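You operate a simulated robot arm through the tools that you are given. There is no shell and no other tool. Be economical: measure what you need, move in short steps, check, and stop when the job is done.

You run a simulated two-armed robot. Do the job below in one go: nothing can be reset, and whatever is moved stays where it is left.

JOB
Switch the left orange switch off. Pick up the paper sheet from the top of the teal bench with one hand, pass it to the other hand and put it on the shelf of the blue table. Turn the yellow dial to 80cm. Put the 26 mm small ring from the top of the teal bench on the top of the blue table and the 22 mm small ring on the low left shelf of the near side rack. Fetch the purple pad from the top of the yellow bench and set it on the top of the boiler bench. Turn the black size dial to 61. Take the yellow spool from the top of the blue table and put it on the top of the small white table. Put one of the wedges from the top of the blue table on the top of the small white table. Any order will do. Set down upright: pad, spool, wedge.
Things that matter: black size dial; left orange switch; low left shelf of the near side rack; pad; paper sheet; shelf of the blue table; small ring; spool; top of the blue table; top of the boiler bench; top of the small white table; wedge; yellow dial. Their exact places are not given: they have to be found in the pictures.

It is judged by the outcome, as a careful person would: the job done as asked, and still so three seconds after it is handed in. It fails if anything else is knocked over, pushed out of place, dropped, spilled or broken. Flat cloth is picked up by pressing the open fingertips on it (5 to 10 N) and closing them slowly along it; thin cloth reads only 2 to 8 mm in the jaws.

ROBOT AND FRAMES
Two 7-joint arms with fingered hands on one trunk, on a base that drives. Base frame: it is fixed to the floor where the robot stands at the start and does not move with it; the origin is under the middle of the robot, x ahead of it, y to its left, z up; the surface under the hand at the start is at about z = 800. Units: mm, rad, N and s.
The left shoulder is at the start at [31, 92, 1210], the right one opposite. With the tool pointing down near the work surface each hand reaches from about 100 to 500 mm from the robot's upright axis, wherever it stands, measured 20 degrees to its own side. Places, roughly: black size dial [-400, -6100, 900]; left orange switch [600, 0, 1900]; low left shelf of the near side rack [-1100, -800, 500]; pad [500, -6500, 1000]; paper sheet (9x4x12 cm) [-1300, -1700, 900]; shelf of the blue table [700, -4900, 300]; small ring [-1500, -2500, 750]; spool [500, -5000, 750]; top of the blue table [700, -4900, 800]; top of the boiler bench [1400, -7000, 800]; top of the small white table [2200, -3500, 800]; wedge [750, -4500, 750]; yellow dial [-1300, -2100, 900]. Payload 2.1 kg a hand.
The tool frame of a hand sits at the grasp point between the pads (the TCP): z along the fingers, y along the line on which they close. The tips reach 20 mm beyond it. Largest opening 68 mm; the body of the gripper starts 23 mm behind the TCP. The gripper is a hand of 5 fingers: y runs from the thumb to the fingers, the wrist lies at [-10, -79, -131] in the tool frame, and closing takes about 1.5 s.
Orientation is told as [roll, pitch, yaw] about the base's x, y, z axes, in that order, counted from this pose: with the fingers straight down and the wrist toward the robot, the tool's x, y and z point along [0, 1, 0], [1, 0, 0] and [0, 0, -1] of the base frame.

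CONTROLS
- The arms move only by the tool nudge_tool. It takes "left_rows", "right_rows" or both (then of equal length, played together; a hand with none holds still); each is a list of rows, each a list of 2 entries, a list of its own where there are three numbers: the shift along the base's x, y, z in units of 300 mm (1.0 is 300 mm), then the turn, a rotation vector about the base's x, y, z in units of 45 degrees (1.0 is 45 degrees). In form: [[[x, y, z], [rx, ry, rz]], ...]. A call has 1 to 8 rows; each row is the pose to reach, as a shift and turn from the pose commanded when the call began. "left_fingers" and "right_fingers" are, for a hand that has rows, the opening, from 0 (shut) to 1 (fully open), set as the call begins (left out, the last holds). A call with a number of a shift or a turn outside -1 to 1 is refused whole. Each row takes 0.2 s and may step no farther than 50 mm and 0.15 rad from the row before; otherwise, or with a gripper value out of range, the whole call is refused. Where a pose cannot be reached the arm comes as near as it can. A force on the tool above 40 N (or 10 N above the force at the start of the call, whichever is more), or a blocked arm, ends the call early, and 0.2 s more pass. The fingers move at their own pace (about 153 mm/s each) and stop on an object; they squeeze with about 31 N. The grip force told is the motor's: it shows also when the fingers shut on nothing. Time passes only in rows, and 0.2 s behind the last, so rows that repeat a pose let the fingers close. The reply holds the time, the measured pose of the TCP, the force on the tool along the base axes, the opening and the grip force, in the units named above and with some noise, with the torque about the TCP (base axes, N m) and any sound that the robot's microphone picked up, and new pictures: "pictures" is both (left out), scene, wrist or none (wrist: the cameras of the hands that moved).
- Cameras (640 x 400 px; columns grow to the right, rows downward): "scene" is now at [115.2, 12.5, 1418.1]; the picture's right is [0.14, -0.99, 0.00], its down [-0.02, -0.00, -1.00] and it looks along [0.99, 0.14, -0.02] (base axes); focal length 214 px, centre (320, 200). "left" rides on the left gripper at [-54, -58, -72] in its tool frame; the picture's right is [-0.57, -0.39, 0.73], its down [0.73, -0.64, 0.23] and it looks along [0.38, 0.66, 0.65] (tool axes); focal length 226 px, centre (320, 200). "right" rides on the right gripper at [54, -58, -72] in its tool frame; the picture's right is [-0.57, 0.39, -0.73], its down [-0.73, -0.64, 0.23] and it looks along [-0.38, 0.66, 0.65] (tool axes); focal length 226 px, centre (320, 200).
- raise_lower(by): slides the trunk up (or, below 0, down) by that many mm; the arms and the scene camera ride with it, the base frame stays. It gives what a move gives, with no picture.
- drive_base(legs): drives the robot by 1 to 6 legs, each [ahead, left, turn to the left] in mm, mm and rad, along the robot's own axes; the way and the turn of a leg run together, so that a leg with both is an arc; at most 1500 mm and 3.142 rad a leg. The arms and the cameras ride along, it lands a little off, and it stops where it bumps. It gives what a move gives, and a new picture of the scene camera.
- move_fingers(index, middle, ring, little, thumb_bend, thumb_turn, hand): sets how far each is bent, from 0 (flat) to 1 (curled in); at 0.3 the hand is open as for a grip, at 0.7 the pads meet at the TCP. One left out holds its place. A second passes; each finger stops where it meets its share of the squeeze, and holds until it gets a number again. A gripper value or a shape takes the hand back. It gives what a move gives, with no picture; readings hold the bend of each and the force on index, middle, ring, little, thumb and palm. thumb_turn goes from beside the hand (0) to across from the fingers (1), as for a grip.
- preshape(shape, hand): the hand has 5 fingers and takes this shape, open, in about a second: jaw (thumb against the fingers, like two jaws); tri (thumb and two fingers); tip (a fingertip pinch); poke (one finger out to press); point (the index stretched); flat (the hand flat); cup (the hand cupped); fist (a fist). The gripper value then closes the fingers along that shape, each until it touches; the sizes above hold for jaw. It gives what a move gives, with no picture.
- head_to(pan, tilt): turns the head with the scene camera to pan (to the left, within 1.501 rad either way) and tilt (down, from -0.506 to 1.204), counted from straight ahead of the robot. It gives what a move gives, and a new picture of the scene camera.
- locate(camera, pixels): for up to 12 pixels [column, row] of the newest picture of that camera ("zoom" is the newest enlarged one), the place [x, y, z] in the base frame of the surface seen there, good to about 2 mm. It takes no simulated time.
- inspect(camera, box): a new picture of the part [left, top, right, bottom] of that camera's present view, enlarged. It takes no simulated time.
- close_job(): hands the job in; it is judged then, once.

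Keep the steps short. Do not move on a guess: measure, check each grasp and each placing, and mend mistakes. In all there are 322 turns and 360 pictures (those below and enlarged ones count). Leave the grippers open and the arms clear of the work at the hand-in unless told otherwise, and finish with a single line.

The tools are called after "Request:" by a JSON object that holds its "fn" and its "kwargs". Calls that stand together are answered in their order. nudge_tool: Moves the arms, as the interface text tells. Its arguments: {"type":"object","properties":{"left_rows":{"type":"array","items":{"type":"array"}},"left_fingers":{"type":"number"},"right_rows":{"type":"array","items":{"type":"array"}},"right_fingers":{"type":"number"},"pictures":{"type":"string","enum":["both","scene","wrist","none"]}},"required":[]} The other tools are called the same way: raise_lower (by) slides the trunk up or down; preshape (shape, hand) gives the hand a shape; move_fingers (index, middle, ring, little, thumb_bend, thumb_turn, hand) moves the fingers one by one; drive_base (legs) drives the base; head_to (pan, tilt) turns the head that bears the scene camera; locate (camera, pixels) gives the place of the surface under pixels of a picture; inspect (camera, box) takes an enlarged picture of a part of a camera's view; close_job () hands the job in.

At the start:

```text
clock: 0.0
left_eef_pos: [375.0, 177.2, 1148.9]
left_orientation: [0.0, 0.001, 0.0]
left_force: [0.1, 0.0, 0.7]
left_torque: [-0.01, 0.01, 0.03]
left_grip_width: 67.7
left_grip_force: 0.0
left_shape: jaw
left_bend: [0.3, 0.3, 0.3, 0.3, 0.3, 0.98]
left_finger forces: [0.0, 0.0, 0.1, 0.0, 0.0, 0.1]
right_eef_pos: [382.5, -153.2, 1149.2]
right_orientation: [-0.001, 0.0, 0.0]
right_force: [0.2, 0.1, 0.9]
right_torque: [-0.01, 0.0, 0.01]
right_grip_width: 67.6
right_grip_force: 0.0
right_shape: jaw
right_bend: [0.3, 0.3, 0.3, 0.3, 0.3, 0.98]
right_finger forces: [0.0, 0.0, 0.1, 0.1, 0.1, 0.1]
trunk travel left (down, up): [-450.0, 454.0]
robot x, y, heading: [0.6, 0.6, -0.003]
head pan, tilt: [0.14, 0.016]
```

scene: 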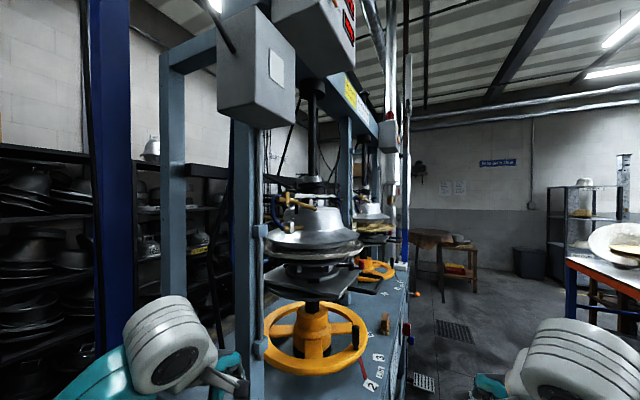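
right: 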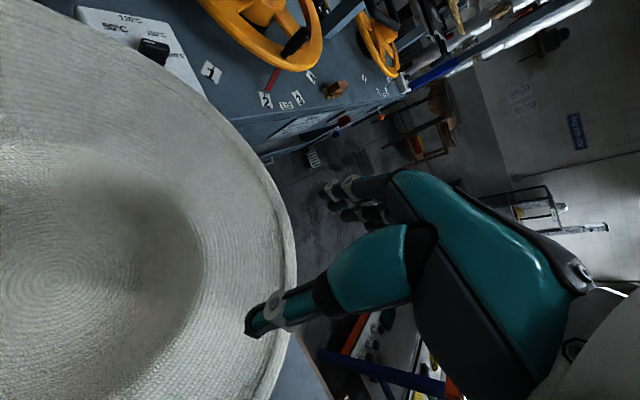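
left: 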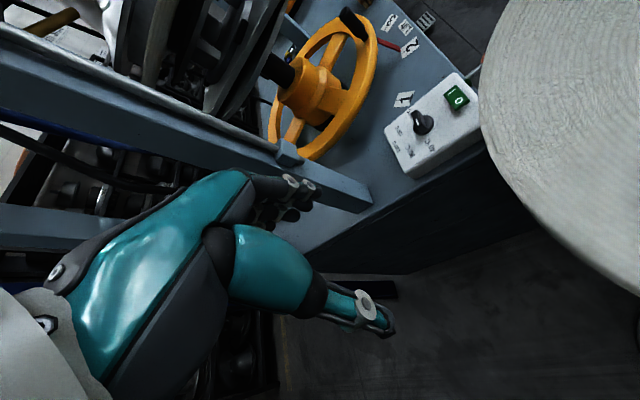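

I see a press with boxes above it. First I look up for the orange switch near [600,0,1900].

Request:
{"fn": "head_to", "kwargs": {"pan": 0.0, "tilt": -0.5}}

```text
clock: 0.9
left_eef_pos: [374.1, 176.0, 1150.4]
left_orientation: [-0.001, 0.0, -0.001]
left_force: [-0.9, 0.6, 0.1]
left_torque: [-0.01, 0.02, 0.0]
left_grip_width: 67.6
left_grip_force: 0.1
left_shape: jaw
left_bend: [0.3, 0.3, 0.3, 0.3, 0.3, 0.98]
left_finger forces: [0.0, 0.0, 0.0, 0.0, 0.1, 0.0]
right_eef_pos: [381.6, -153.0, 1150.6]
right_orientation: [0.0, 0.0, 0.0]
right_force: [-0.7, -0.7, -0.3]
right_torque: [-0.01, 0.02, -0.05]
right_grip_width: 67.6
right_grip_force: 0.2
right_shape: jaw
right_bend: [0.3, 0.3, 0.3, 0.3, 0.3, 0.98]
right_finger forces: [0.0, 0.0, 0.0, 0.1, 0.0, 0.0]
trunk travel left (down, up): [-450.0, 454.0]
robot x, y, heading: [-4.5, 2.3, -0.002]
head pan, tilt: [0.0, -0.499]
```

scene: 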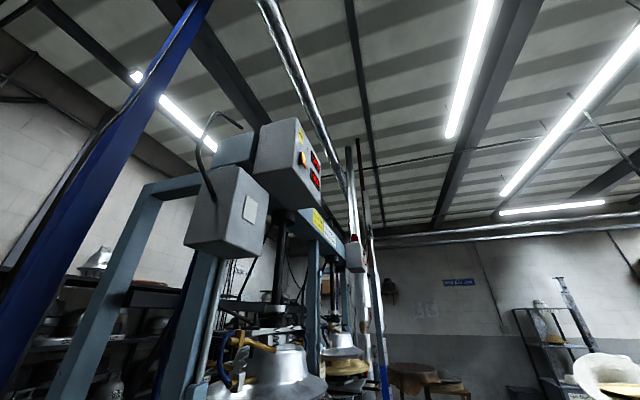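

The box at (290,165) has an orange thing on its side face at (302,158); I zoom in.

Request:
{"fn": "inspect", "kwargs": {"camera": "scene", "box": [240, 100, 380, 280]}}

Request:
{"fn": "locate", "kwargs": {"camera": "scene", "pixels": [[302, 158], [315, 160], [315, 180], [299, 130], [294, 200], [321, 205], [355, 240], [274, 135], [225, 205]]}}

```text
2.22 times, centred on (310, 190) of scene
```

zoom: 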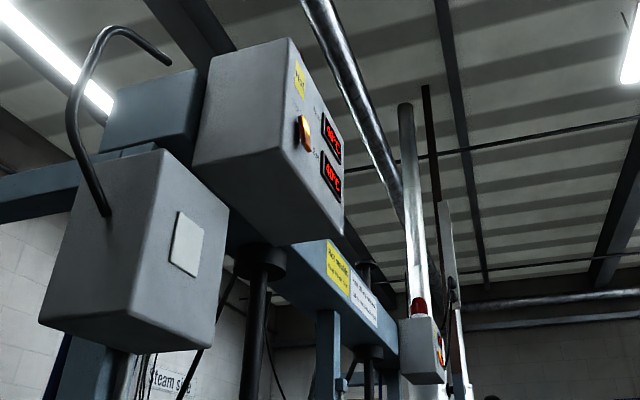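

```text
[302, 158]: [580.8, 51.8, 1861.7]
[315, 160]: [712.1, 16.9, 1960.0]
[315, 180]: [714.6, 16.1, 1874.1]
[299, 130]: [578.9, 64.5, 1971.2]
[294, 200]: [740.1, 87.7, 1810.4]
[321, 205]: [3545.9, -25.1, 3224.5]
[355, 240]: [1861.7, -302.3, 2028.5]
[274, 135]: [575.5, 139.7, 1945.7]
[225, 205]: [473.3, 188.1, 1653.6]
```

The switch is at about (600,48,1890) on a face looking toward −y. I look down and right to see the free floor.

Request:
{"fn": "head_to", "kwargs": {"pan": -0.5, "tilt": 0.45}}

Request:
{"fn": "head_to", "kwargs": {"pan": -1.5, "tilt": 0.3}}

```text
clock: 2.2
left_eef_pos: [374.8, 176.4, 1149.9]
left_orientation: [0.0, -0.001, 0.001]
left_force: [-0.4, -0.2, 0.0]
left_torque: [0.01, -0.03, -0.01]
left_grip_width: 67.9
left_grip_force: 0.0
left_shape: jaw
left_bend: [0.3, 0.3, 0.3, 0.3, 0.3, 0.98]
left_finger forces: [0.1, 0.0, 0.0, 0.0, 0.0, 0.0]
right_eef_pos: [381.6, -153.4, 1150.9]
right_orientation: [0.0, 0.0, 0.001]
right_force: [-0.1, 0.2, 0.1]
right_torque: [-0.03, 0.0, 0.0]
right_grip_width: 67.7
right_grip_force: 0.1
right_shape: jaw
right_bend: [0.3, 0.3, 0.3, 0.3, 0.3, 0.98]
right_finger forces: [0.1, 0.0, 0.1, 0.1, 0.0, 0.0]
trunk travel left (down, up): [-450.0, 454.0]
robot x, y, heading: [-0.3, 0.7, -0.003]
head pan, tilt: [-0.499, 0.45]
```

scene: 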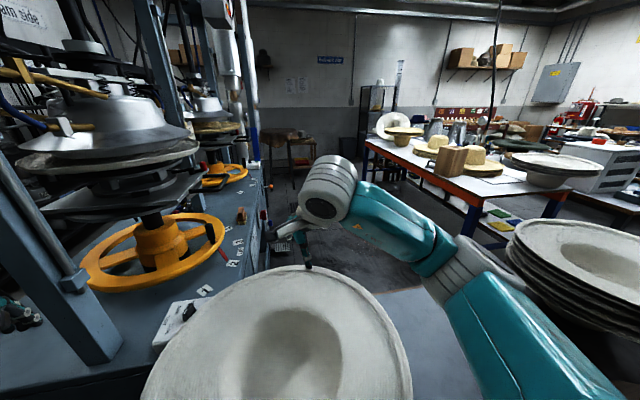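

```text
clock: 3.4
left_eef_pos: [375.8, 176.0, 1149.7]
left_orientation: [0.0, -0.002, -0.001]
left_force: [-0.8, 0.0, -0.7]
left_torque: [-0.01, -0.01, 0.01]
left_grip_width: 67.8
left_grip_force: 0.0
left_shape: jaw
left_bend: [0.3, 0.3, 0.3, 0.3, 0.3, 0.98]
left_finger forces: [0.1, 0.0, 0.0, 0.0, 0.1, 0.0]
right_eef_pos: [381.8, -153.9, 1148.8]
right_orientation: [0.001, -0.001, 0.002]
right_force: [0.4, -0.4, -0.1]
right_torque: [0.03, 0.0, -0.03]
right_grip_width: 67.6
right_grip_force: 0.0
right_shape: jaw
right_bend: [0.3, 0.3, 0.3, 0.3, 0.3, 0.98]
right_finger forces: [0.0, 0.0, 0.0, 0.1, 0.0, 0.0]
trunk travel left (down, up): [-450.0, 454.0]
robot x, y, heading: [0.3, -5.0, -0.004]
head pan, tilt: [-1.499, 0.3]
```

scene: 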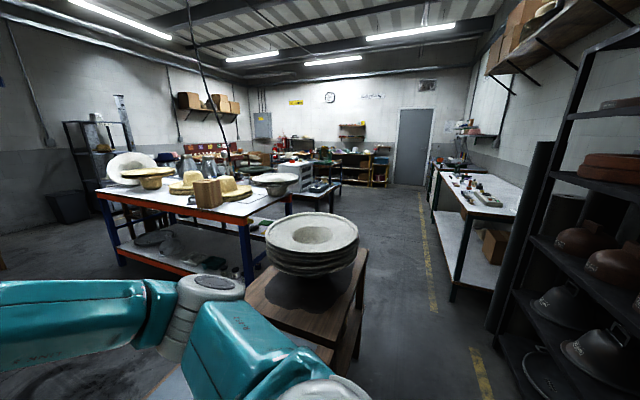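

I measure the floor, the tables and stack in this view to map obstacles.

Request:
{"fn": "locate", "kwargs": {"camera": "scene", "pixels": [[310, 230], [300, 290], [270, 300], [360, 255], [335, 345], [430, 300], [390, 200], [455, 280], [510, 340], [490, 320], [250, 270], [120, 255]]}}

Request:
{"fn": "head_to", "kwargs": {"pan": -0.5, "tilt": 0.9}}

```text
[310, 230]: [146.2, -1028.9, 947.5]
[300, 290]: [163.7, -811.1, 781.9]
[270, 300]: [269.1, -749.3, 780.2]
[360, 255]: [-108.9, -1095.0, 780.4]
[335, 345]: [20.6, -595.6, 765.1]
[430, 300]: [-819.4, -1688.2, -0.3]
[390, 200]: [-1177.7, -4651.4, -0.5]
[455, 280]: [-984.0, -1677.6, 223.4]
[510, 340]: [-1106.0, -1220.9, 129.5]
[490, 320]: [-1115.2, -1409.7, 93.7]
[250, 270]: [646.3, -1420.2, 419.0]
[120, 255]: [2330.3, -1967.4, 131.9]
```

```text
clock: 4.7
left_eef_pos: [375.5, 175.5, 1149.3]
left_orientation: [0.0, -0.001, 0.0]
left_force: [0.5, -0.3, 0.3]
left_torque: [0.02, 0.04, -0.04]
left_grip_width: 67.5
left_grip_force: 0.2
left_shape: jaw
left_bend: [0.3, 0.3, 0.3, 0.3, 0.3, 0.98]
left_finger forces: [0.1, 0.1, 0.0, 0.0, 0.0, 0.0]
right_eef_pos: [383.6, -153.4, 1148.9]
right_orientation: [0.001, 0.001, 0.0]
right_force: [0.2, 0.3, 0.8]
right_torque: [0.01, -0.01, 0.02]
right_grip_width: 67.7
right_grip_force: 0.1
right_shape: jaw
right_bend: [0.3, 0.3, 0.3, 0.3, 0.3, 0.98]
right_finger forces: [0.0, 0.0, 0.1, 0.0, 0.0, 0.0]
trunk travel left (down, up): [-450.0, 454.0]
robot x, y, heading: [-0.9, -0.8, 0.0]
head pan, tilt: [-0.499, 0.901]
```

scene: 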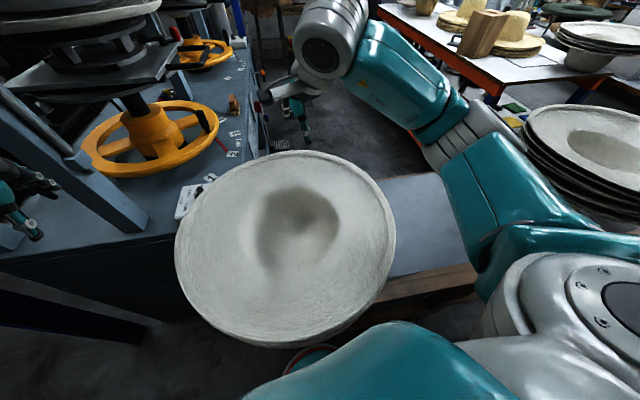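

I measure the disc, the press table edges and the free space around.

Request:
{"fn": "locate", "kwargs": {"camera": "scene", "pixels": [[300, 220], [200, 310], [395, 240], [285, 152], [200, 340], [430, 230], [430, 290], [400, 305], [410, 180], [255, 150], [100, 310], [390, 150]]}}

Request:
{"fn": "head_to", "kwargs": {"pan": -1.0, "tilt": 1.2}}

Request:
{"fn": "head_to", "kwargs": {"pan": 0.6, "tilt": 1.0}}

```text
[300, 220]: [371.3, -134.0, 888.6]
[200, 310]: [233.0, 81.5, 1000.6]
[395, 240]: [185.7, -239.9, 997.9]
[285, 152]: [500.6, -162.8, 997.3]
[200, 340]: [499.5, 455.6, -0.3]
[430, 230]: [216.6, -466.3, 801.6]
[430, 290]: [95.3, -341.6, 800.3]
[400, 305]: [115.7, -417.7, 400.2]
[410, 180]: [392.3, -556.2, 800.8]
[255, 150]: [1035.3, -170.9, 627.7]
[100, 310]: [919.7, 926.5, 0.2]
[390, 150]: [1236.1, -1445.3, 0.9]
```

```text
clock: 5.6
left_eef_pos: [374.3, 175.7, 1150.2]
left_orientation: [0.001, 0.0, 0.0]
left_force: [0.1, -0.8, 0.0]
left_torque: [-0.02, 0.0, -0.02]
left_grip_width: 67.8
left_grip_force: 0.0
left_shape: jaw
left_bend: [0.3, 0.3, 0.3, 0.3, 0.3, 0.98]
left_finger forces: [0.0, 0.1, 0.1, 0.0, 0.0, 0.0]
right_eef_pos: [382.8, -153.7, 1149.4]
right_orientation: [0.0, 0.0, 0.001]
right_force: [-0.2, 0.1, 0.3]
right_torque: [-0.02, 0.01, 0.03]
right_grip_width: 67.8
right_grip_force: 0.2
right_shape: jaw
right_bend: [0.3, 0.3, 0.3, 0.3, 0.3, 0.98]
right_finger forces: [0.0, 0.0, 0.1, 0.0, 0.0, 0.0]
trunk travel left (down, up): [-450.0, 454.0]
robot x, y, heading: [-0.2, -1.4, 0.002]
head pan, tilt: [-1.0, 1.201]
```

scene: 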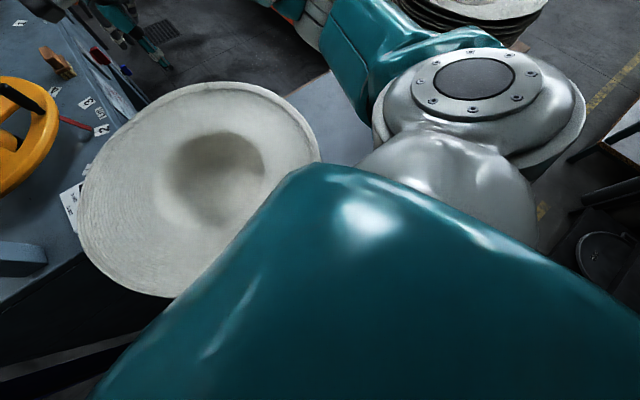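

```text
clock: 7.3
left_eef_pos: [374.6, 176.8, 1149.1]
left_orientation: [-0.001, 0.0, -0.001]
left_force: [-0.3, 0.1, 0.3]
left_torque: [0.02, -0.06, 0.01]
left_grip_width: 67.8
left_grip_force: 0.1
left_shape: jaw
left_bend: [0.3, 0.3, 0.3, 0.3, 0.3, 0.98]
left_finger forces: [0.0, 0.1, 0.0, 0.1, 0.0, 0.0]
right_eef_pos: [382.8, -153.1, 1149.8]
right_orientation: [-0.001, 0.001, 0.0]
right_force: [0.0, 0.5, 0.1]
right_torque: [-0.03, -0.03, -0.01]
right_grip_width: 67.5
right_grip_force: 0.0
right_shape: jaw
right_bend: [0.3, 0.3, 0.3, 0.3, 0.3, 0.98]
right_finger forces: [0.1, 0.1, 0.1, 0.0, 0.0, 0.1]
trunk travel left (down, up): [-450.0, 454.0]
robot x, y, heading: [2.0, -1.9, 0.001]
head pan, tilt: [0.6, 1.0]
```

scene: 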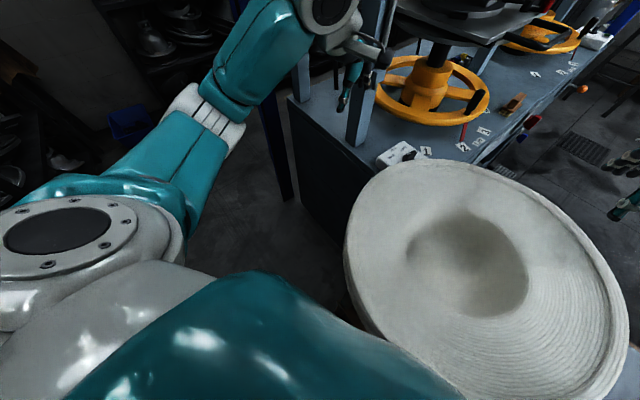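

The robot stands behind a stool with the disc. I back 250 mm so the hands clear the grey box before raising the trunk; first a look behind on both sides is prudent.

Request:
{"fn": "head_to", "kwargs": {"pan": 1.5, "tilt": 0.5}}

Request:
{"fn": "drive_base", "kwargs": {"legs": [[-200, 0, 0]]}}

Request:
{"fn": "raise_lower", "kwargs": {"by": 450}}

Request:
{"fn": "head_to", "kwargs": {"pan": 0.0, "tilt": 0.0}}

```text
clock: 8.5
left_eef_pos: [374.6, 176.7, 1148.8]
left_orientation: [-0.001, -0.001, -0.001]
left_force: [-0.8, 0.3, 0.2]
left_torque: [-0.01, -0.01, 0.0]
left_grip_width: 67.8
left_grip_force: 0.1
left_shape: jaw
left_bend: [0.3, 0.3, 0.3, 0.3, 0.3, 0.98]
left_finger forces: [0.1, 0.0, 0.0, 0.0, 0.0, 0.1]
right_eef_pos: [382.9, -153.5, 1149.2]
right_orientation: [-0.001, 0.001, 0.0]
right_force: [0.3, -0.9, 0.7]
right_torque: [-0.02, -0.01, 0.0]
right_grip_width: 67.7
right_grip_force: 0.1
right_shape: jaw
right_bend: [0.3, 0.3, 0.3, 0.3, 0.3, 0.98]
right_finger forces: [0.0, 0.0, 0.0, 0.0, 0.1, 0.0]
trunk travel left (down, up): [-450.0, 454.0]
robot x, y, heading: [-1.0, 1.8, 0.004]
head pan, tilt: [1.499, 0.499]
```

scene: 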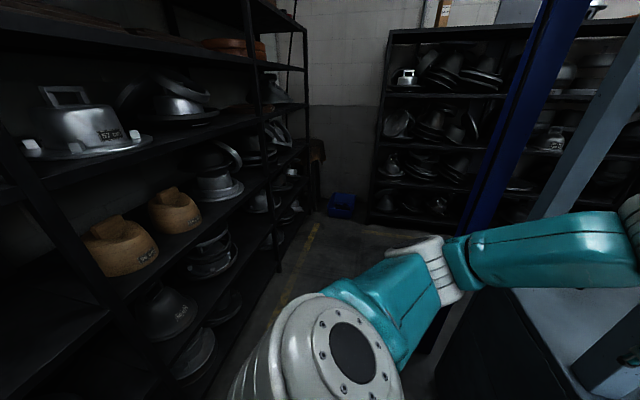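

```text
clock: 10.1
left_eef_pos: [174.8, 175.3, 1150.3]
left_orientation: [0.001, 0.002, -0.001]
left_force: [0.7, 0.4, 0.4]
left_torque: [0.02, 0.04, 0.0]
left_grip_width: 67.5
left_grip_force: 0.0
left_shape: jaw
left_bend: [0.3, 0.3, 0.3, 0.3, 0.3, 0.98]
left_finger forces: [0.1, 0.0, 0.1, 0.1, 0.0, 0.0]
right_eef_pos: [182.8, -153.5, 1149.6]
right_orientation: [0.0, -0.002, -0.005]
right_force: [0.3, 0.7, 0.0]
right_torque: [-0.02, 0.0, -0.02]
right_grip_width: 67.6
right_grip_force: 0.1
right_shape: jaw
right_bend: [0.3, 0.3, 0.3, 0.3, 0.3, 0.98]
right_finger forces: [0.0, 0.0, 0.1, 0.0, 0.0, 0.0]
trunk travel left (down, up): [-450.0, 454.0]
robot x, y, heading: [-199.3, -1.4, -0.004]
head pan, tilt: [1.499, 0.499]
```

scene: 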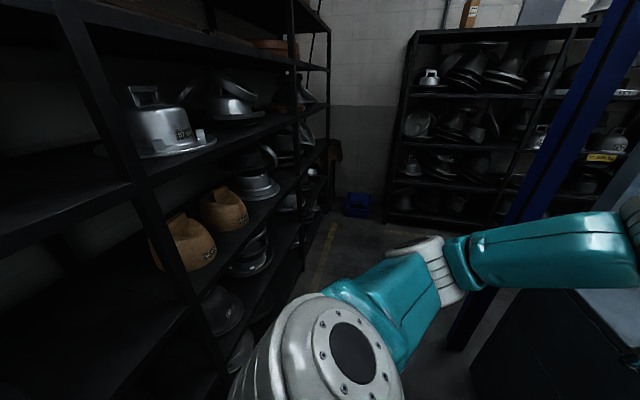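

```text
refused: 450 is not a number from -400 to 400
```

```text
clock: 11.7
left_eef_pos: [175.5, 175.0, 1149.1]
left_orientation: [0.0, 0.001, -0.004]
left_force: [0.3, -0.2, 0.3]
left_torque: [-0.01, -0.01, -0.01]
left_grip_width: 67.7
left_grip_force: 0.0
left_shape: jaw
left_bend: [0.3, 0.3, 0.3, 0.3, 0.3, 0.98]
left_finger forces: [0.0, 0.0, 0.0, 0.0, 0.0, 0.0]
right_eef_pos: [181.8, -153.0, 1149.7]
right_orientation: [0.002, 0.0, -0.002]
right_force: [1.5, 0.5, -0.5]
right_torque: [0.02, 0.02, -0.01]
right_grip_width: 67.7
right_grip_force: 0.2
right_shape: jaw
right_bend: [0.3, 0.3, 0.3, 0.3, 0.3, 0.98]
right_finger forces: [0.1, 0.0, 0.0, 0.1, 0.1, 0.1]
trunk travel left (down, up): [-450.0, 454.0]
robot x, y, heading: [-201.9, -2.7, -0.007]
head pan, tilt: [0.0, 0.0]
```

scene: 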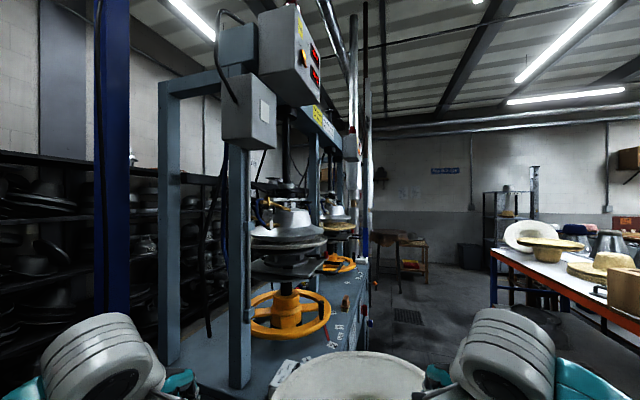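

Raise the trunk 400 and then slide right a bit to view the side face with the switch.

Request:
{"fn": "raise_lower", "kwargs": {"by": 400}}

Request:
{"fn": "drive_base", "kwargs": {"legs": [[0, -300, 0]]}}

Request:
{"fn": "head_to", "kwargs": {"pan": 0.4, "tilt": -0.1}}

Request:
{"fn": "inspect", "kwargs": {"camera": "scene", "box": [260, 130, 380, 230]}}

```text
clock: 15.5
left_eef_pos: [175.8, 176.1, 1548.3]
left_orientation: [0.0, 0.001, -0.003]
left_force: [0.1, 0.1, -0.4]
left_torque: [0.0, -0.03, -0.04]
left_grip_width: 67.5
left_grip_force: 0.1
left_shape: jaw
left_bend: [0.3, 0.3, 0.3, 0.3, 0.3, 0.98]
left_finger forces: [0.1, 0.1, 0.0, 0.0, 0.1, 0.0]
right_eef_pos: [181.7, -153.8, 1549.3]
right_orientation: [0.0, -0.002, -0.004]
right_force: [0.0, 0.5, -0.4]
right_torque: [0.0, 0.01, 0.01]
right_grip_width: 67.9
right_grip_force: 0.1
right_shape: jaw
right_bend: [0.3, 0.3, 0.3, 0.3, 0.3, 0.98]
right_finger forces: [0.0, 0.0, 0.0, 0.1, 0.0, 0.0]
trunk travel left (down, up): [-850.0, 54.0]
robot x, y, heading: [-198.4, 3.2, -0.002]
head pan, tilt: [0.0, 0.0]
```

```text
clock: 17.6
left_eef_pos: [174.1, -121.4, 1550.8]
left_orientation: [0.0, 0.001, 0.002]
left_force: [0.6, -0.5, -0.2]
left_torque: [0.0, -0.02, 0.0]
left_grip_width: 67.5
left_grip_force: 0.1
left_shape: jaw
left_bend: [0.3, 0.3, 0.3, 0.3, 0.3, 0.98]
left_finger forces: [0.1, 0.0, 0.0, 0.1, 0.1, 0.0]
right_eef_pos: [182.5, -450.4, 1548.5]
right_orientation: [0.0, 0.0, 0.002]
right_force: [-0.8, -0.1, -1.2]
right_torque: [-0.01, 0.0, -0.03]
right_grip_width: 67.9
right_grip_force: 0.1
right_shape: jaw
right_bend: [0.3, 0.3, 0.3, 0.3, 0.3, 0.98]
right_finger forces: [0.0, 0.0, 0.0, 0.1, 0.0, 0.0]
trunk travel left (down, up): [-850.0, 54.0]
robot x, y, heading: [-200.1, -297.8, 0.001]
head pan, tilt: [0.0, 0.0]
```

scene: 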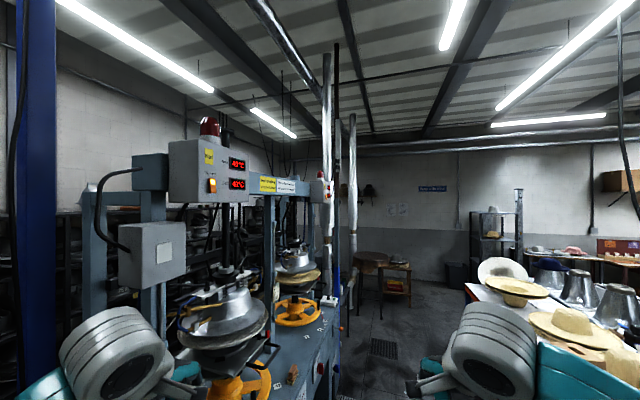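

```text
clock: 18.4
left_eef_pos: [174.5, -121.0, 1549.7]
left_orientation: [0.0, -0.001, 0.002]
left_force: [0.3, -0.3, -0.1]
left_torque: [0.01, 0.01, -0.01]
left_grip_width: 67.8
left_grip_force: 0.0
left_shape: jaw
left_bend: [0.3, 0.3, 0.3, 0.3, 0.3, 0.98]
left_finger forces: [0.1, 0.1, 0.0, 0.0, 0.0, 0.0]
right_eef_pos: [182.4, -450.6, 1549.7]
right_orientation: [0.0, 0.0, 0.002]
right_force: [-1.0, -0.1, 0.6]
right_torque: [-0.02, 0.01, -0.01]
right_grip_width: 67.5
right_grip_force: 0.0
right_shape: jaw
right_bend: [0.3, 0.3, 0.3, 0.3, 0.3, 0.98]
right_finger forces: [0.0, 0.0, 0.0, 0.0, 0.1, 0.0]
trunk travel left (down, up): [-850.0, 54.0]
robot x, y, heading: [-202.1, -298.8, 0.001]
head pan, tilt: [0.4, -0.099]
```

scene: 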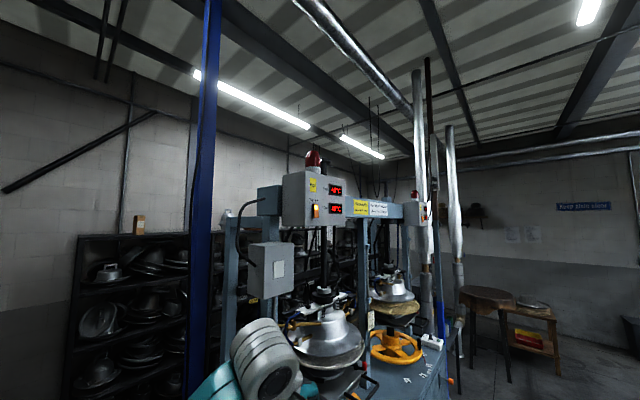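

```text
4.00 times, centred on (320, 180) of scene
```

zoom: 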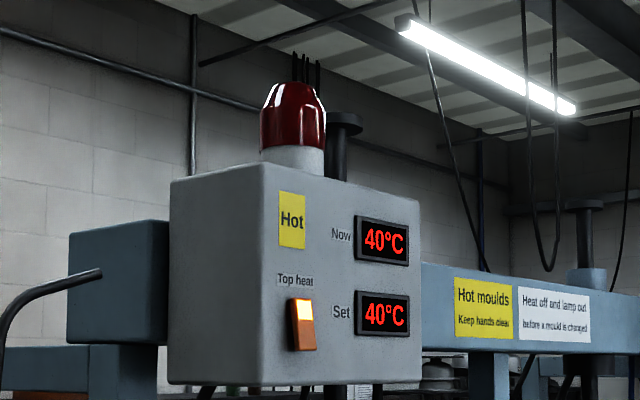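

The "Top heat" rocker is at zoom (302,325), lit. I measure its two halves and the panel around it.

Request:
{"fn": "inspect", "kwargs": {"camera": "scene", "box": [304, 195, 328, 223]}}

Request:
{"fn": "locate", "kwargs": {"camera": "zoom", "pixels": [[320, 60], [320, 120], [320, 160], [320, 200], [320, 240], [320, 280], [320, 310], [200, 200], [440, 200], [280, 160], [360, 160], [320, 340]]}}

```text
14.29 times, centred on (316, 209) of scene
```

zoom: 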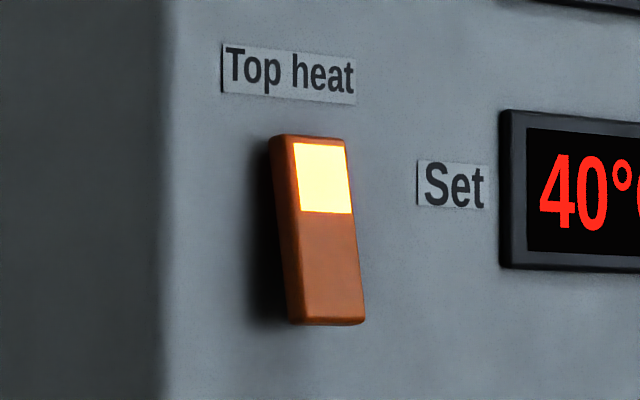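

```text
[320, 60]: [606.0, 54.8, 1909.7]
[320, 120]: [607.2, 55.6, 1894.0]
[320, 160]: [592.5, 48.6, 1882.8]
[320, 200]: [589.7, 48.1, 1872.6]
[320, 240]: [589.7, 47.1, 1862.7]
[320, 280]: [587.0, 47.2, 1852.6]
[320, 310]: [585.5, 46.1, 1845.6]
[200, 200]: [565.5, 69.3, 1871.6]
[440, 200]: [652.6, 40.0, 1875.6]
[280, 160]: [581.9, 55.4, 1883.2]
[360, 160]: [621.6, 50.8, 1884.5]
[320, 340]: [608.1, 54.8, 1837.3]
```

Panel normal ≈(-0.316,-0.949,0); the rocker's bottom sticks out 15 mm, its top 11 mm, so it is on and pressing the bottom (≈[588,48,1848]) turns it off. I turn left 0.6 and drive closer.

Request:
{"fn": "drive_base", "kwargs": {"legs": [[0, 0, 0.6], [170, -65, 0]]}}

Request:
{"fn": "raise_lower", "kwargs": {"by": 50}}

Request:
{"fn": "preshape", "kwargs": {"hand": "right", "shape": "poke"}}

```text
clock: 21.6
left_eef_pos: [177.5, 98.2, 1548.3]
left_orientation: [0.0, 0.0, 0.585]
left_force: [-0.4, 0.7, 0.0]
left_torque: [0.04, 0.01, 0.0]
left_grip_width: 67.6
left_grip_force: 0.0
left_shape: jaw
left_bend: [0.3, 0.3, 0.3, 0.3, 0.3, 0.98]
left_finger forces: [0.0, 0.0, 0.0, 0.0, 0.1, 0.0]
right_eef_pos: [368.4, -171.8, 1549.7]
right_orientation: [-0.002, 0.0, 0.585]
right_force: [0.0, 0.1, -0.2]
right_torque: [0.02, -0.02, -0.01]
right_grip_width: 67.4
right_grip_force: 0.0
right_shape: jaw
right_bend: [0.3, 0.3, 0.3, 0.3, 0.3, 0.98]
right_finger forces: [0.1, 0.0, 0.1, 0.0, 0.1, 0.0]
trunk travel left (down, up): [-850.0, 54.0]
robot x, y, heading: [-38.3, -257.1, 0.587]
head pan, tilt: [0.4, -0.099]
stopped in leg 2: the robot was blocked; the commanded pose is now the measured one
```

scene: 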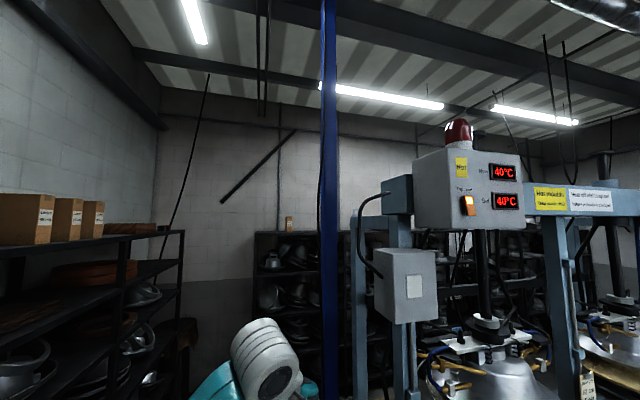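

```text
clock: 22.6
left_eef_pos: [178.0, 97.8, 1600.2]
left_orientation: [-0.001, 0.0, 0.585]
left_force: [0.4, 0.2, -0.3]
left_torque: [0.01, -0.01, 0.03]
left_grip_width: 67.7
left_grip_force: 0.1
left_shape: jaw
left_bend: [0.3, 0.3, 0.3, 0.3, 0.3, 0.98]
left_finger forces: [0.0, 0.0, 0.0, 0.1, 0.0, 0.0]
right_eef_pos: [367.2, -172.2, 1600.0]
right_orientation: [0.0, 0.0, 0.587]
right_force: [0.0, 0.4, 0.3]
right_torque: [0.03, -0.01, 0.01]
right_grip_width: 67.8
right_grip_force: 0.2
right_shape: jaw
right_bend: [0.3, 0.3, 0.3, 0.3, 0.3, 0.98]
right_finger forces: [0.0, 0.0, 0.1, 0.1, 0.0, 0.0]
trunk travel left (down, up): [-900.0, 4.0]
robot x, y, heading: [-37.3, -253.7, 0.587]
head pan, tilt: [0.4, -0.099]
```

```text
clock: 23.5
left_eef_pos: [179.5, 98.3, 1599.6]
left_orientation: [0.001, 0.0, 0.584]
left_force: [0.0, 0.6, -0.5]
left_torque: [-0.02, -0.01, 0.0]
left_grip_width: 68.1
left_grip_force: 0.1
left_shape: jaw
left_bend: [0.3, 0.3, 0.3, 0.3, 0.3, 0.98]
left_finger forces: [0.1, 0.1, 0.0, 0.0, 0.1, 0.1]
right_eef_pos: [366.9, -172.2, 1600.3]
right_orientation: [0.0, -0.001, 0.585]
right_force: [-0.1, -0.2, -0.4]
right_torque: [0.0, 0.0, 0.01]
right_grip_width: 0.0
right_grip_force: 0.0
right_shape: poke
right_bend: [0.7, 0.7, 0.99, 0.99, 1.0, 1.0]
right_finger forces: [0.0, 0.0, 0.0, 0.0, 0.1, 0.0]
trunk travel left (down, up): [-900.0, 4.0]
robot x, y, heading: [-35.5, -253.4, 0.588]
head pan, tilt: [0.4, -0.099]
```

The base touched the stool side and stopped at (-37,-254), close enough. I now pitch the right hand up in two steps while rising.

Request:
{"fn": "nudge_tool", "kwargs": {"right_rows": [[[0, 0, 0.07], [0.092, -0.139, 0]], [[0, 0, 0.14], [0.184, -0.278, 0]], [[0, 0, 0.21], [0.276, -0.416, 0]], [[0, 0, 0.28], [0.369, -0.555, 0]], [[0, 0, 0.35], [0.461, -0.694, 0]], [[0, 0, 0.42], [0.553, -0.833, 0]]], "pictures": "none"}}

Request:
{"fn": "nudge_tool", "kwargs": {"right_rows": [[[0, 0, 0.07], [0.092, -0.139, 0]], [[0, 0, 0.14], [0.184, -0.278, 0]], [[0, 0, 0.21], [0.276, -0.416, 0]], [[0, 0, 0.28], [0.369, -0.555, 0]], [[0, 0, 0.35], [0.461, -0.694, 0]], [[0, 0, 0.4], [0.553, -0.833, 0]]], "pictures": "none"}}

Request:
{"fn": "nudge_tool", "kwargs": {"right_rows": [[[0.1, 0, 0], [0, 0, 0.15]], [[0.2, 0, 0], [0, 0, 0.3]], [[0.3, 0, 0], [0, 0, 0.45]], [[0.4, 0, 0], [0, 0, 0.6]], [[0.5, 0, 0], [0, 0, 0.75]], [[0.55, 0, 0], [0, 0, 0.844]]], "pictures": "both"}}

```text
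clock: 24.9
left_eef_pos: [178.0, 98.0, 1599.8]
left_orientation: [0.002, -0.001, 0.587]
left_force: [0.3, 0.2, 0.1]
left_torque: [0.0, 0.01, -0.02]
left_grip_width: 67.8
left_grip_force: 0.1
left_shape: jaw
left_bend: [0.3, 0.3, 0.3, 0.3, 0.3, 0.98]
left_finger forces: [0.0, 0.0, 0.1, 0.0, 0.0, 0.0]
right_eef_pos: [366.6, -173.2, 1726.8]
right_orientation: [-0.002, -0.787, 0.588]
right_force: [-0.6, -0.4, -0.7]
right_torque: [-0.01, 0.0, 0.0]
right_grip_width: 0.0
right_grip_force: 0.0
right_shape: poke
right_bend: [0.7, 0.7, 0.99, 0.99, 1.0, 1.0]
right_finger forces: [0.0, 0.1, 0.0, 0.0, 0.0, 0.1]
trunk travel left (down, up): [-900.0, 4.0]
robot x, y, heading: [-34.5, -255.9, 0.59]
head pan, tilt: [0.4, -0.099]
```

```text
clock: 26.3
left_eef_pos: [178.0, 100.4, 1599.8]
left_orientation: [-0.002, 0.0, 0.587]
left_force: [0.6, 0.5, 0.1]
left_torque: [0.01, 0.05, 0.0]
left_grip_width: 67.6
left_grip_force: 0.1
left_shape: jaw
left_bend: [0.3, 0.3, 0.3, 0.3, 0.3, 0.98]
left_finger forces: [0.0, 0.0, 0.0, 0.0, 0.0, 0.0]
right_eef_pos: [394.8, -207.2, 1798.9]
right_orientation: [-1.108, -1.553, 1.736]
right_force: [0.2, -1.0, 0.6]
right_torque: [0.02, -0.02, 0.02]
right_grip_width: 0.1
right_grip_force: 0.1
right_shape: poke
right_bend: [0.7, 0.7, 0.99, 0.99, 1.0, 1.0]
right_finger forces: [0.0, 0.0, 0.1, 0.0, 0.1, 0.0]
right hand out of reach, approached as far as the arm can: row 3, 4, 5, 6
trunk travel left (down, up): [-900.0, 4.0]
robot x, y, heading: [-34.6, -254.8, 0.586]
head pan, tilt: [0.4, -0.099]
```

```text
clock: 27.7
left_eef_pos: [177.9, 97.5, 1600.3]
left_orientation: [-0.001, -0.002, 0.587]
left_force: [-0.2, 0.0, 0.4]
left_torque: [0.0, 0.0, -0.03]
left_grip_width: 67.5
left_grip_force: 0.0
left_shape: jaw
left_bend: [0.3, 0.3, 0.3, 0.3, 0.3, 0.98]
left_finger forces: [0.0, 0.0, 0.1, 0.0, 0.0, 0.0]
right_eef_pos: [514.7, -207.8, 1798.0]
right_orientation: [-0.597, -1.566, 1.81]
right_force: [0.3, -0.2, 0.4]
right_torque: [0.04, -0.01, 0.0]
right_grip_width: 0.0
right_grip_force: 0.2
right_shape: poke
right_bend: [0.7, 0.7, 0.99, 0.99, 1.0, 1.0]
right_finger forces: [0.1, 0.1, 0.0, 0.0, 0.1, 0.0]
right hand out of reach, approached as far as the arm can: row 5, 6
trunk travel left (down, up): [-900.0, 4.0]
robot x, y, heading: [-33.9, -255.8, 0.586]
head pan, tilt: [0.4, -0.099]
```

scene: 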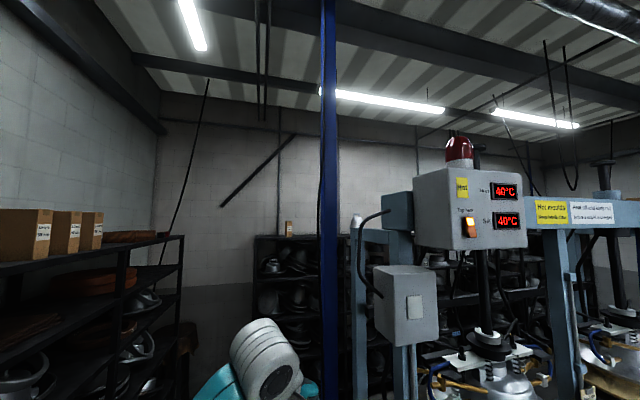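
right: 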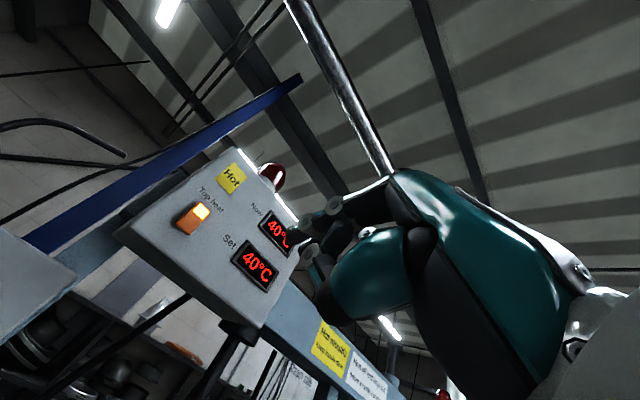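

The hand points at the panel (yaw sum ≈1.21). It's 50 mm low and short; I move toward the standoff [556,-48,1848].

Request:
{"fn": "nudge_tool", "kwargs": {"right_rows": [[[0.03, 0.1, 0.0], [0, 0, 0]], [[0.07, 0.2, 0.05], [0, 0, 0]], [[0.1, 0.3, 0.1], [0, 0, 0]], [[0.13, 0.4, 0.16], [0, 0, 0]]], "pictures": "wrist"}}

```text
clock: 28.7
left_eef_pos: [177.2, 99.9, 1600.6]
left_orientation: [-0.001, 0.002, 0.586]
left_force: [0.1, 0.4, -0.5]
left_torque: [-0.01, -0.02, 0.01]
left_grip_width: 67.7
left_grip_force: 0.0
left_shape: jaw
left_bend: [0.3, 0.3, 0.3, 0.3, 0.3, 0.98]
left_finger forces: [0.0, 0.1, 0.0, 0.1, 0.1, 0.0]
right_eef_pos: [487.2, -116.4, 1823.0]
right_orientation: [-0.669, -1.567, 1.918]
right_force: [0.1, 0.2, -0.2]
right_torque: [0.03, 0.02, -0.01]
right_grip_width: 0.1
right_grip_force: 0.1
right_shape: poke
right_bend: [0.7, 0.7, 0.99, 0.99, 1.0, 1.0]
right_finger forces: [0.1, 0.0, 0.1, 0.0, 0.0, 0.0]
right hand out of reach, approached as far as the arm can: row 1, 2, 3, 4
trunk travel left (down, up): [-900.0, 4.0]
robot x, y, heading: [-40.7, -259.7, 0.586]
head pan, tilt: [0.4, -0.099]
```

right: 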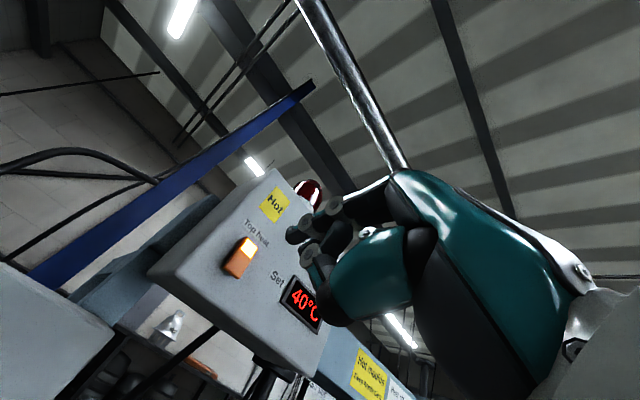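

Clipped by reach (wrist limit ≈440 mm from the shoulder). I'll press obliquely (finger along 45°) from the start position (0,0), heading 0.59. First I retract and yaw the hand.

Request:
{"fn": "nudge_tool", "kwargs": {"right_rows": [[[-0.03, -0.1, 0.0], [0, 0, -0.12]], [[-0.06, -0.2, 0.02], [0, 0, -0.24]], [[-0.1, -0.3, 0.04], [0, 0, -0.36]], [[-0.14, -0.4, 0.06], [0, 0, -0.48]], [[-0.18, -0.51, 0.08], [0, 0, -0.59]]], "pictures": "none"}}

Request:
{"fn": "drive_base", "kwargs": {"legs": [[-160, 0, 0], [134, 209, 0]]}}

```text
clock: 29.9
left_eef_pos: [178.1, 97.6, 1600.2]
left_orientation: [0.0, 0.0, 0.585]
left_force: [-0.5, -0.3, -0.5]
left_torque: [0.0, 0.02, -0.01]
left_grip_width: 67.9
left_grip_force: 0.0
left_shape: jaw
left_bend: [0.3, 0.3, 0.3, 0.3, 0.3, 0.98]
left_finger forces: [0.0, 0.0, 0.0, 0.0, 0.0, 0.0]
right_eef_pos: [437.2, -273.3, 1848.7]
right_orientation: [-1.085, -1.57, 1.866]
right_force: [0.5, -0.1, 0.0]
right_torque: [0.01, -0.03, 0.02]
right_grip_width: 0.0
right_grip_force: 0.1
right_shape: poke
right_bend: [0.7, 0.7, 0.99, 0.99, 1.0, 1.0]
right_finger forces: [0.0, 0.0, 0.1, 0.0, 0.0, 0.1]
trunk travel left (down, up): [-900.0, 4.0]
robot x, y, heading: [-39.1, -256.7, 0.586]
head pan, tilt: [0.4, -0.099]
```

```text
clock: 32.7
left_eef_pos: [40.6, 259.0, 1599.8]
left_orientation: [0.0, 0.0, 0.591]
left_force: [0.1, 0.6, 0.2]
left_torque: [0.02, -0.02, 0.02]
left_grip_width: 67.6
left_grip_force: 0.1
left_shape: jaw
left_bend: [0.3, 0.3, 0.3, 0.3, 0.3, 0.98]
left_finger forces: [0.0, 0.1, 0.1, 0.0, 0.0, 0.0]
right_eef_pos: [300.2, -111.6, 1847.3]
right_orientation: [-0.675, -1.568, 1.465]
right_force: [0.6, 0.1, 0.0]
right_torque: [-0.02, 0.03, 0.0]
right_grip_width: 0.0
right_grip_force: 0.0
right_shape: poke
right_bend: [0.7, 0.7, 0.99, 0.99, 1.0, 1.0]
right_finger forces: [0.0, 0.0, 0.0, 0.0, 0.1, 0.1]
trunk travel left (down, up): [-900.0, 4.0]
robot x, y, heading: [-168.1, -100.2, 0.591]
head pan, tilt: [0.4, -0.099]
```

scene: 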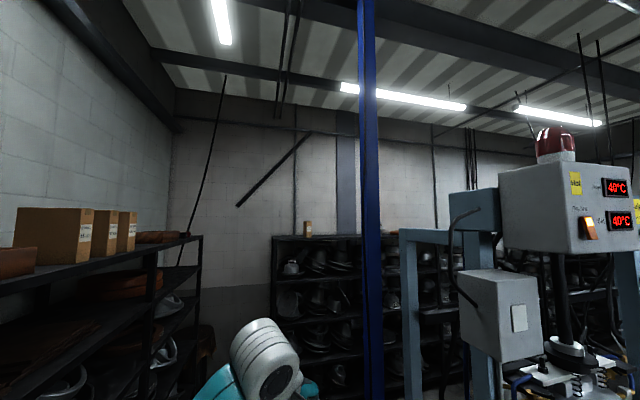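

Continue to (0,0).

Request:
{"fn": "drive_base", "kwargs": {"legs": [[195, -10, 0]]}}

Request:
{"fn": "head_to", "kwargs": {"pan": 0.0, "tilt": -0.2}}

Request:
{"fn": "inspect", "kwargs": {"camera": "right", "box": [100, 100, 420, 300]}}

```text
clock: 34.3
left_eef_pos: [206.9, 359.7, 1600.2]
left_orientation: [0.0, -0.001, 0.595]
left_force: [-0.4, -0.3, -0.9]
left_torque: [-0.01, 0.0, -0.03]
left_grip_width: 67.6
left_grip_force: 0.2
left_shape: jaw
left_bend: [0.3, 0.3, 0.3, 0.3, 0.3, 0.98]
left_finger forces: [0.1, 0.1, 0.1, 0.0, 0.0, 0.0]
right_eef_pos: [468.7, -8.5, 1847.3]
right_orientation: [-0.357, -1.57, 1.15]
right_force: [-0.4, -0.1, 0.3]
right_torque: [0.0, -0.01, 0.02]
right_grip_width: 0.0
right_grip_force: 0.1
right_shape: poke
right_bend: [0.7, 0.7, 0.99, 0.99, 1.0, 1.0]
right_finger forces: [0.0, 0.0, 0.0, 0.0, 0.0, 0.0]
trunk travel left (down, up): [-900.0, 4.0]
robot x, y, heading: [-0.3, 5.5, 0.599]
head pan, tilt: [0.4, -0.099]
```

scene: 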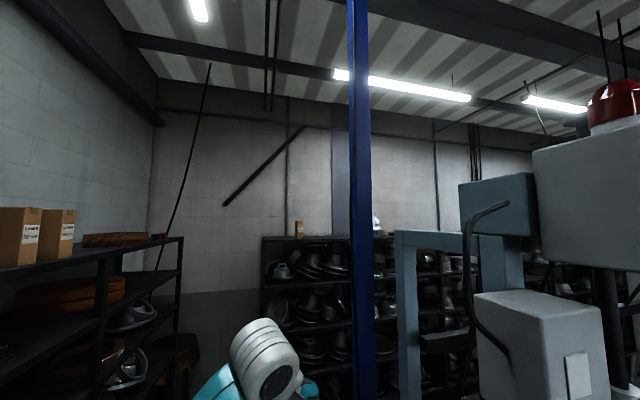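

```text
clock: 35.1
left_eef_pos: [206.2, 359.3, 1600.1]
left_orientation: [0.0, -0.002, 0.593]
left_force: [0.5, -0.1, -0.1]
left_torque: [0.04, -0.01, -0.02]
left_grip_width: 67.6
left_grip_force: 0.0
left_shape: jaw
left_bend: [0.3, 0.3, 0.3, 0.3, 0.3, 0.98]
left_finger forces: [0.1, 0.0, 0.1, 0.0, 0.0, 0.0]
right_eef_pos: [467.1, -9.4, 1849.6]
right_orientation: [-1.025, -1.571, 1.817]
right_force: [-0.5, -0.5, 0.2]
right_torque: [-0.05, 0.0, 0.0]
right_grip_width: 0.4
right_grip_force: 0.0
right_shape: poke
right_bend: [0.7, 0.7, 0.99, 0.99, 1.0, 1.0]
right_finger forces: [0.0, 0.0, 0.0, 0.1, 0.0, 0.0]
trunk travel left (down, up): [-900.0, 4.0]
robot x, y, heading: [-5.4, 4.0, 0.595]
head pan, tilt: [0.0, -0.201]
```

scene: 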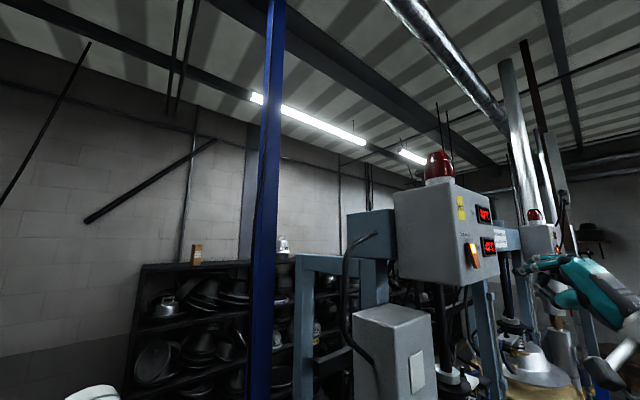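

```text
2.00 times, centred on (260, 200) of right
```

zoom: 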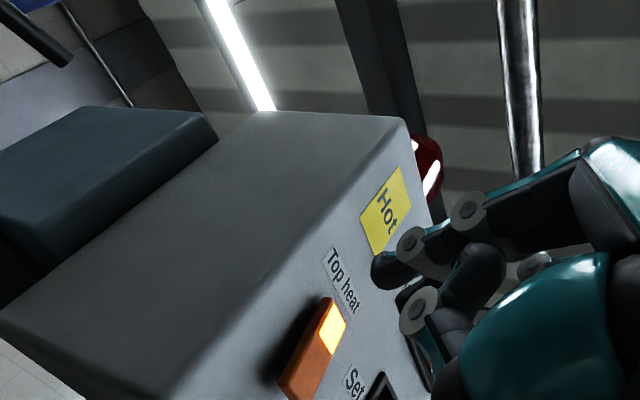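

I locate the visible fingertip at zoom (382,278) and the rocker, and refine.

Request:
{"fn": "locate", "kwargs": {"camera": "zoom", "pixels": [[378, 275], [395, 265], [410, 242], [415, 310], [330, 320], [318, 370], [296, 390], [480, 270]]}}

Request:
{"fn": "inspect", "kwargs": {"camera": "scene", "box": [440, 180, 640, 400]}}

```text
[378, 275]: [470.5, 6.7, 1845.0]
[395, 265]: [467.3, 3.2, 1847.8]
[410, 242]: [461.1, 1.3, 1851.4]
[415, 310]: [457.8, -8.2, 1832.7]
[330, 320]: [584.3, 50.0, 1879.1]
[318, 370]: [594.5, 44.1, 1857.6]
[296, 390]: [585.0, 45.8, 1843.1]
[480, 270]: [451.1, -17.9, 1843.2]
```

```text
1.82 times, centred on (540, 290) of scene
```

zoom: 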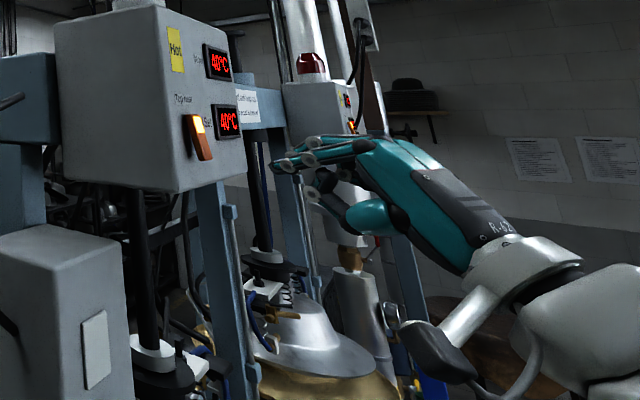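

Fingertip ≈(475,8,1847). I move it ~100 mm in +x to stand in front of the rocker bottom, ~40 mm off.

Request:
{"fn": "nudge_tool", "kwargs": {"right_rows": [[[0.1, -0.05, 0], [0, 0, 0]], [[0.2, -0.05, 0], [0, 0, 0]], [[0.33, -0.03, 0], [0, 0, 0]]], "pictures": "both"}}

Request:
{"fn": "inspect", "kwargs": {"camera": "right", "box": [200, 100, 400, 300]}}

Request:
{"fn": "inspect", "kwargs": {"camera": "scene", "box": [420, 200, 540, 300]}}

```text
clock: 35.9
left_eef_pos: [206.2, 360.3, 1598.5]
left_orientation: [0.001, 0.001, 0.595]
left_force: [0.0, 0.1, -0.4]
left_torque: [-0.02, -0.03, -0.01]
left_grip_width: 67.6
left_grip_force: 0.0
left_shape: jaw
left_bend: [0.3, 0.3, 0.3, 0.3, 0.3, 0.98]
left_finger forces: [0.0, 0.0, 0.1, 0.0, 0.0, 0.1]
right_eef_pos: [569.5, -16.4, 1848.8]
right_orientation: [-0.923, -1.569, 1.719]
right_force: [0.7, -0.7, 0.8]
right_torque: [0.01, 0.0, -0.01]
right_grip_width: 0.2
right_grip_force: 0.0
right_shape: poke
right_bend: [0.7, 0.7, 0.99, 0.99, 1.0, 1.0]
right_finger forces: [0.0, 0.0, 0.0, 0.1, 0.0, 0.0]
trunk travel left (down, up): [-900.0, 4.0]
robot x, y, heading: [-3.8, 1.5, 0.601]
head pan, tilt: [0.0, -0.201]
```

scene: 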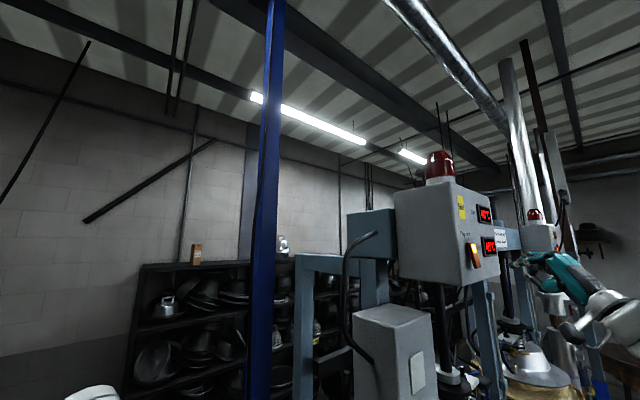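
right: 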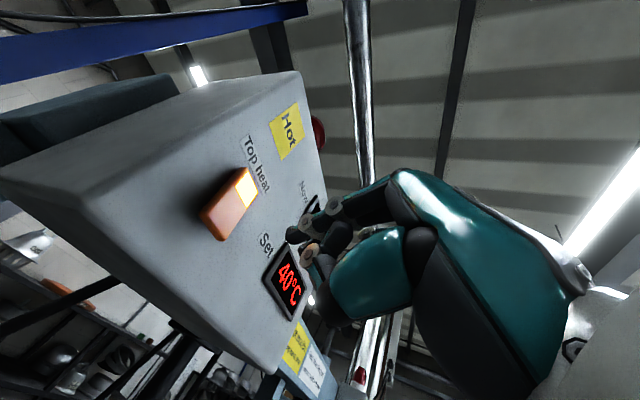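

```text
2.00 times, centred on (300, 200) of right
```

zoom: 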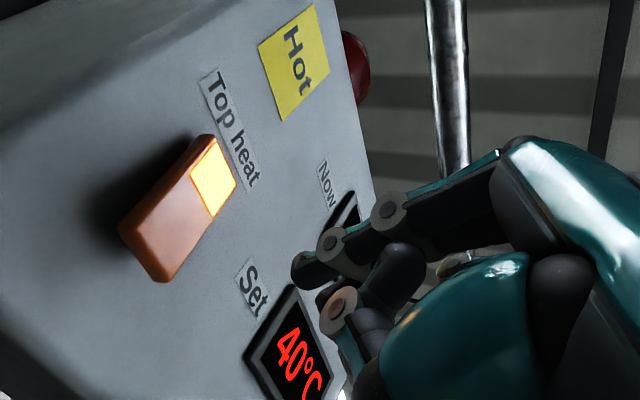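

```text
4.00 times, centred on (480, 250) of scene
```

zoom: 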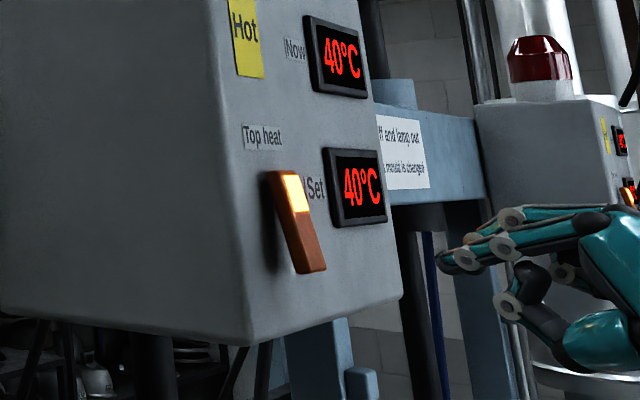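

Request:
{"fn": "locate", "kwargs": {"camera": "zoom", "pixels": [[442, 262], [450, 255], [465, 262], [300, 190], [305, 235], [312, 262]]}}

Request:
{"fn": "locate", "kwargs": {"camera": "right", "pixels": [[292, 234], [298, 234], [250, 185], [215, 225]]}}

```text
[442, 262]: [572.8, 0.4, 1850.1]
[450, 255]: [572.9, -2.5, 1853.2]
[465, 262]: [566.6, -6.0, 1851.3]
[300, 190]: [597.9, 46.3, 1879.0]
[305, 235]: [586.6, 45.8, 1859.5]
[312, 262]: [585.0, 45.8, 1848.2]
```

```text
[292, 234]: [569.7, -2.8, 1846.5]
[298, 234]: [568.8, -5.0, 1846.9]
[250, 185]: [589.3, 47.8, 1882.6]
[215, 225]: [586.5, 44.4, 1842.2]
```

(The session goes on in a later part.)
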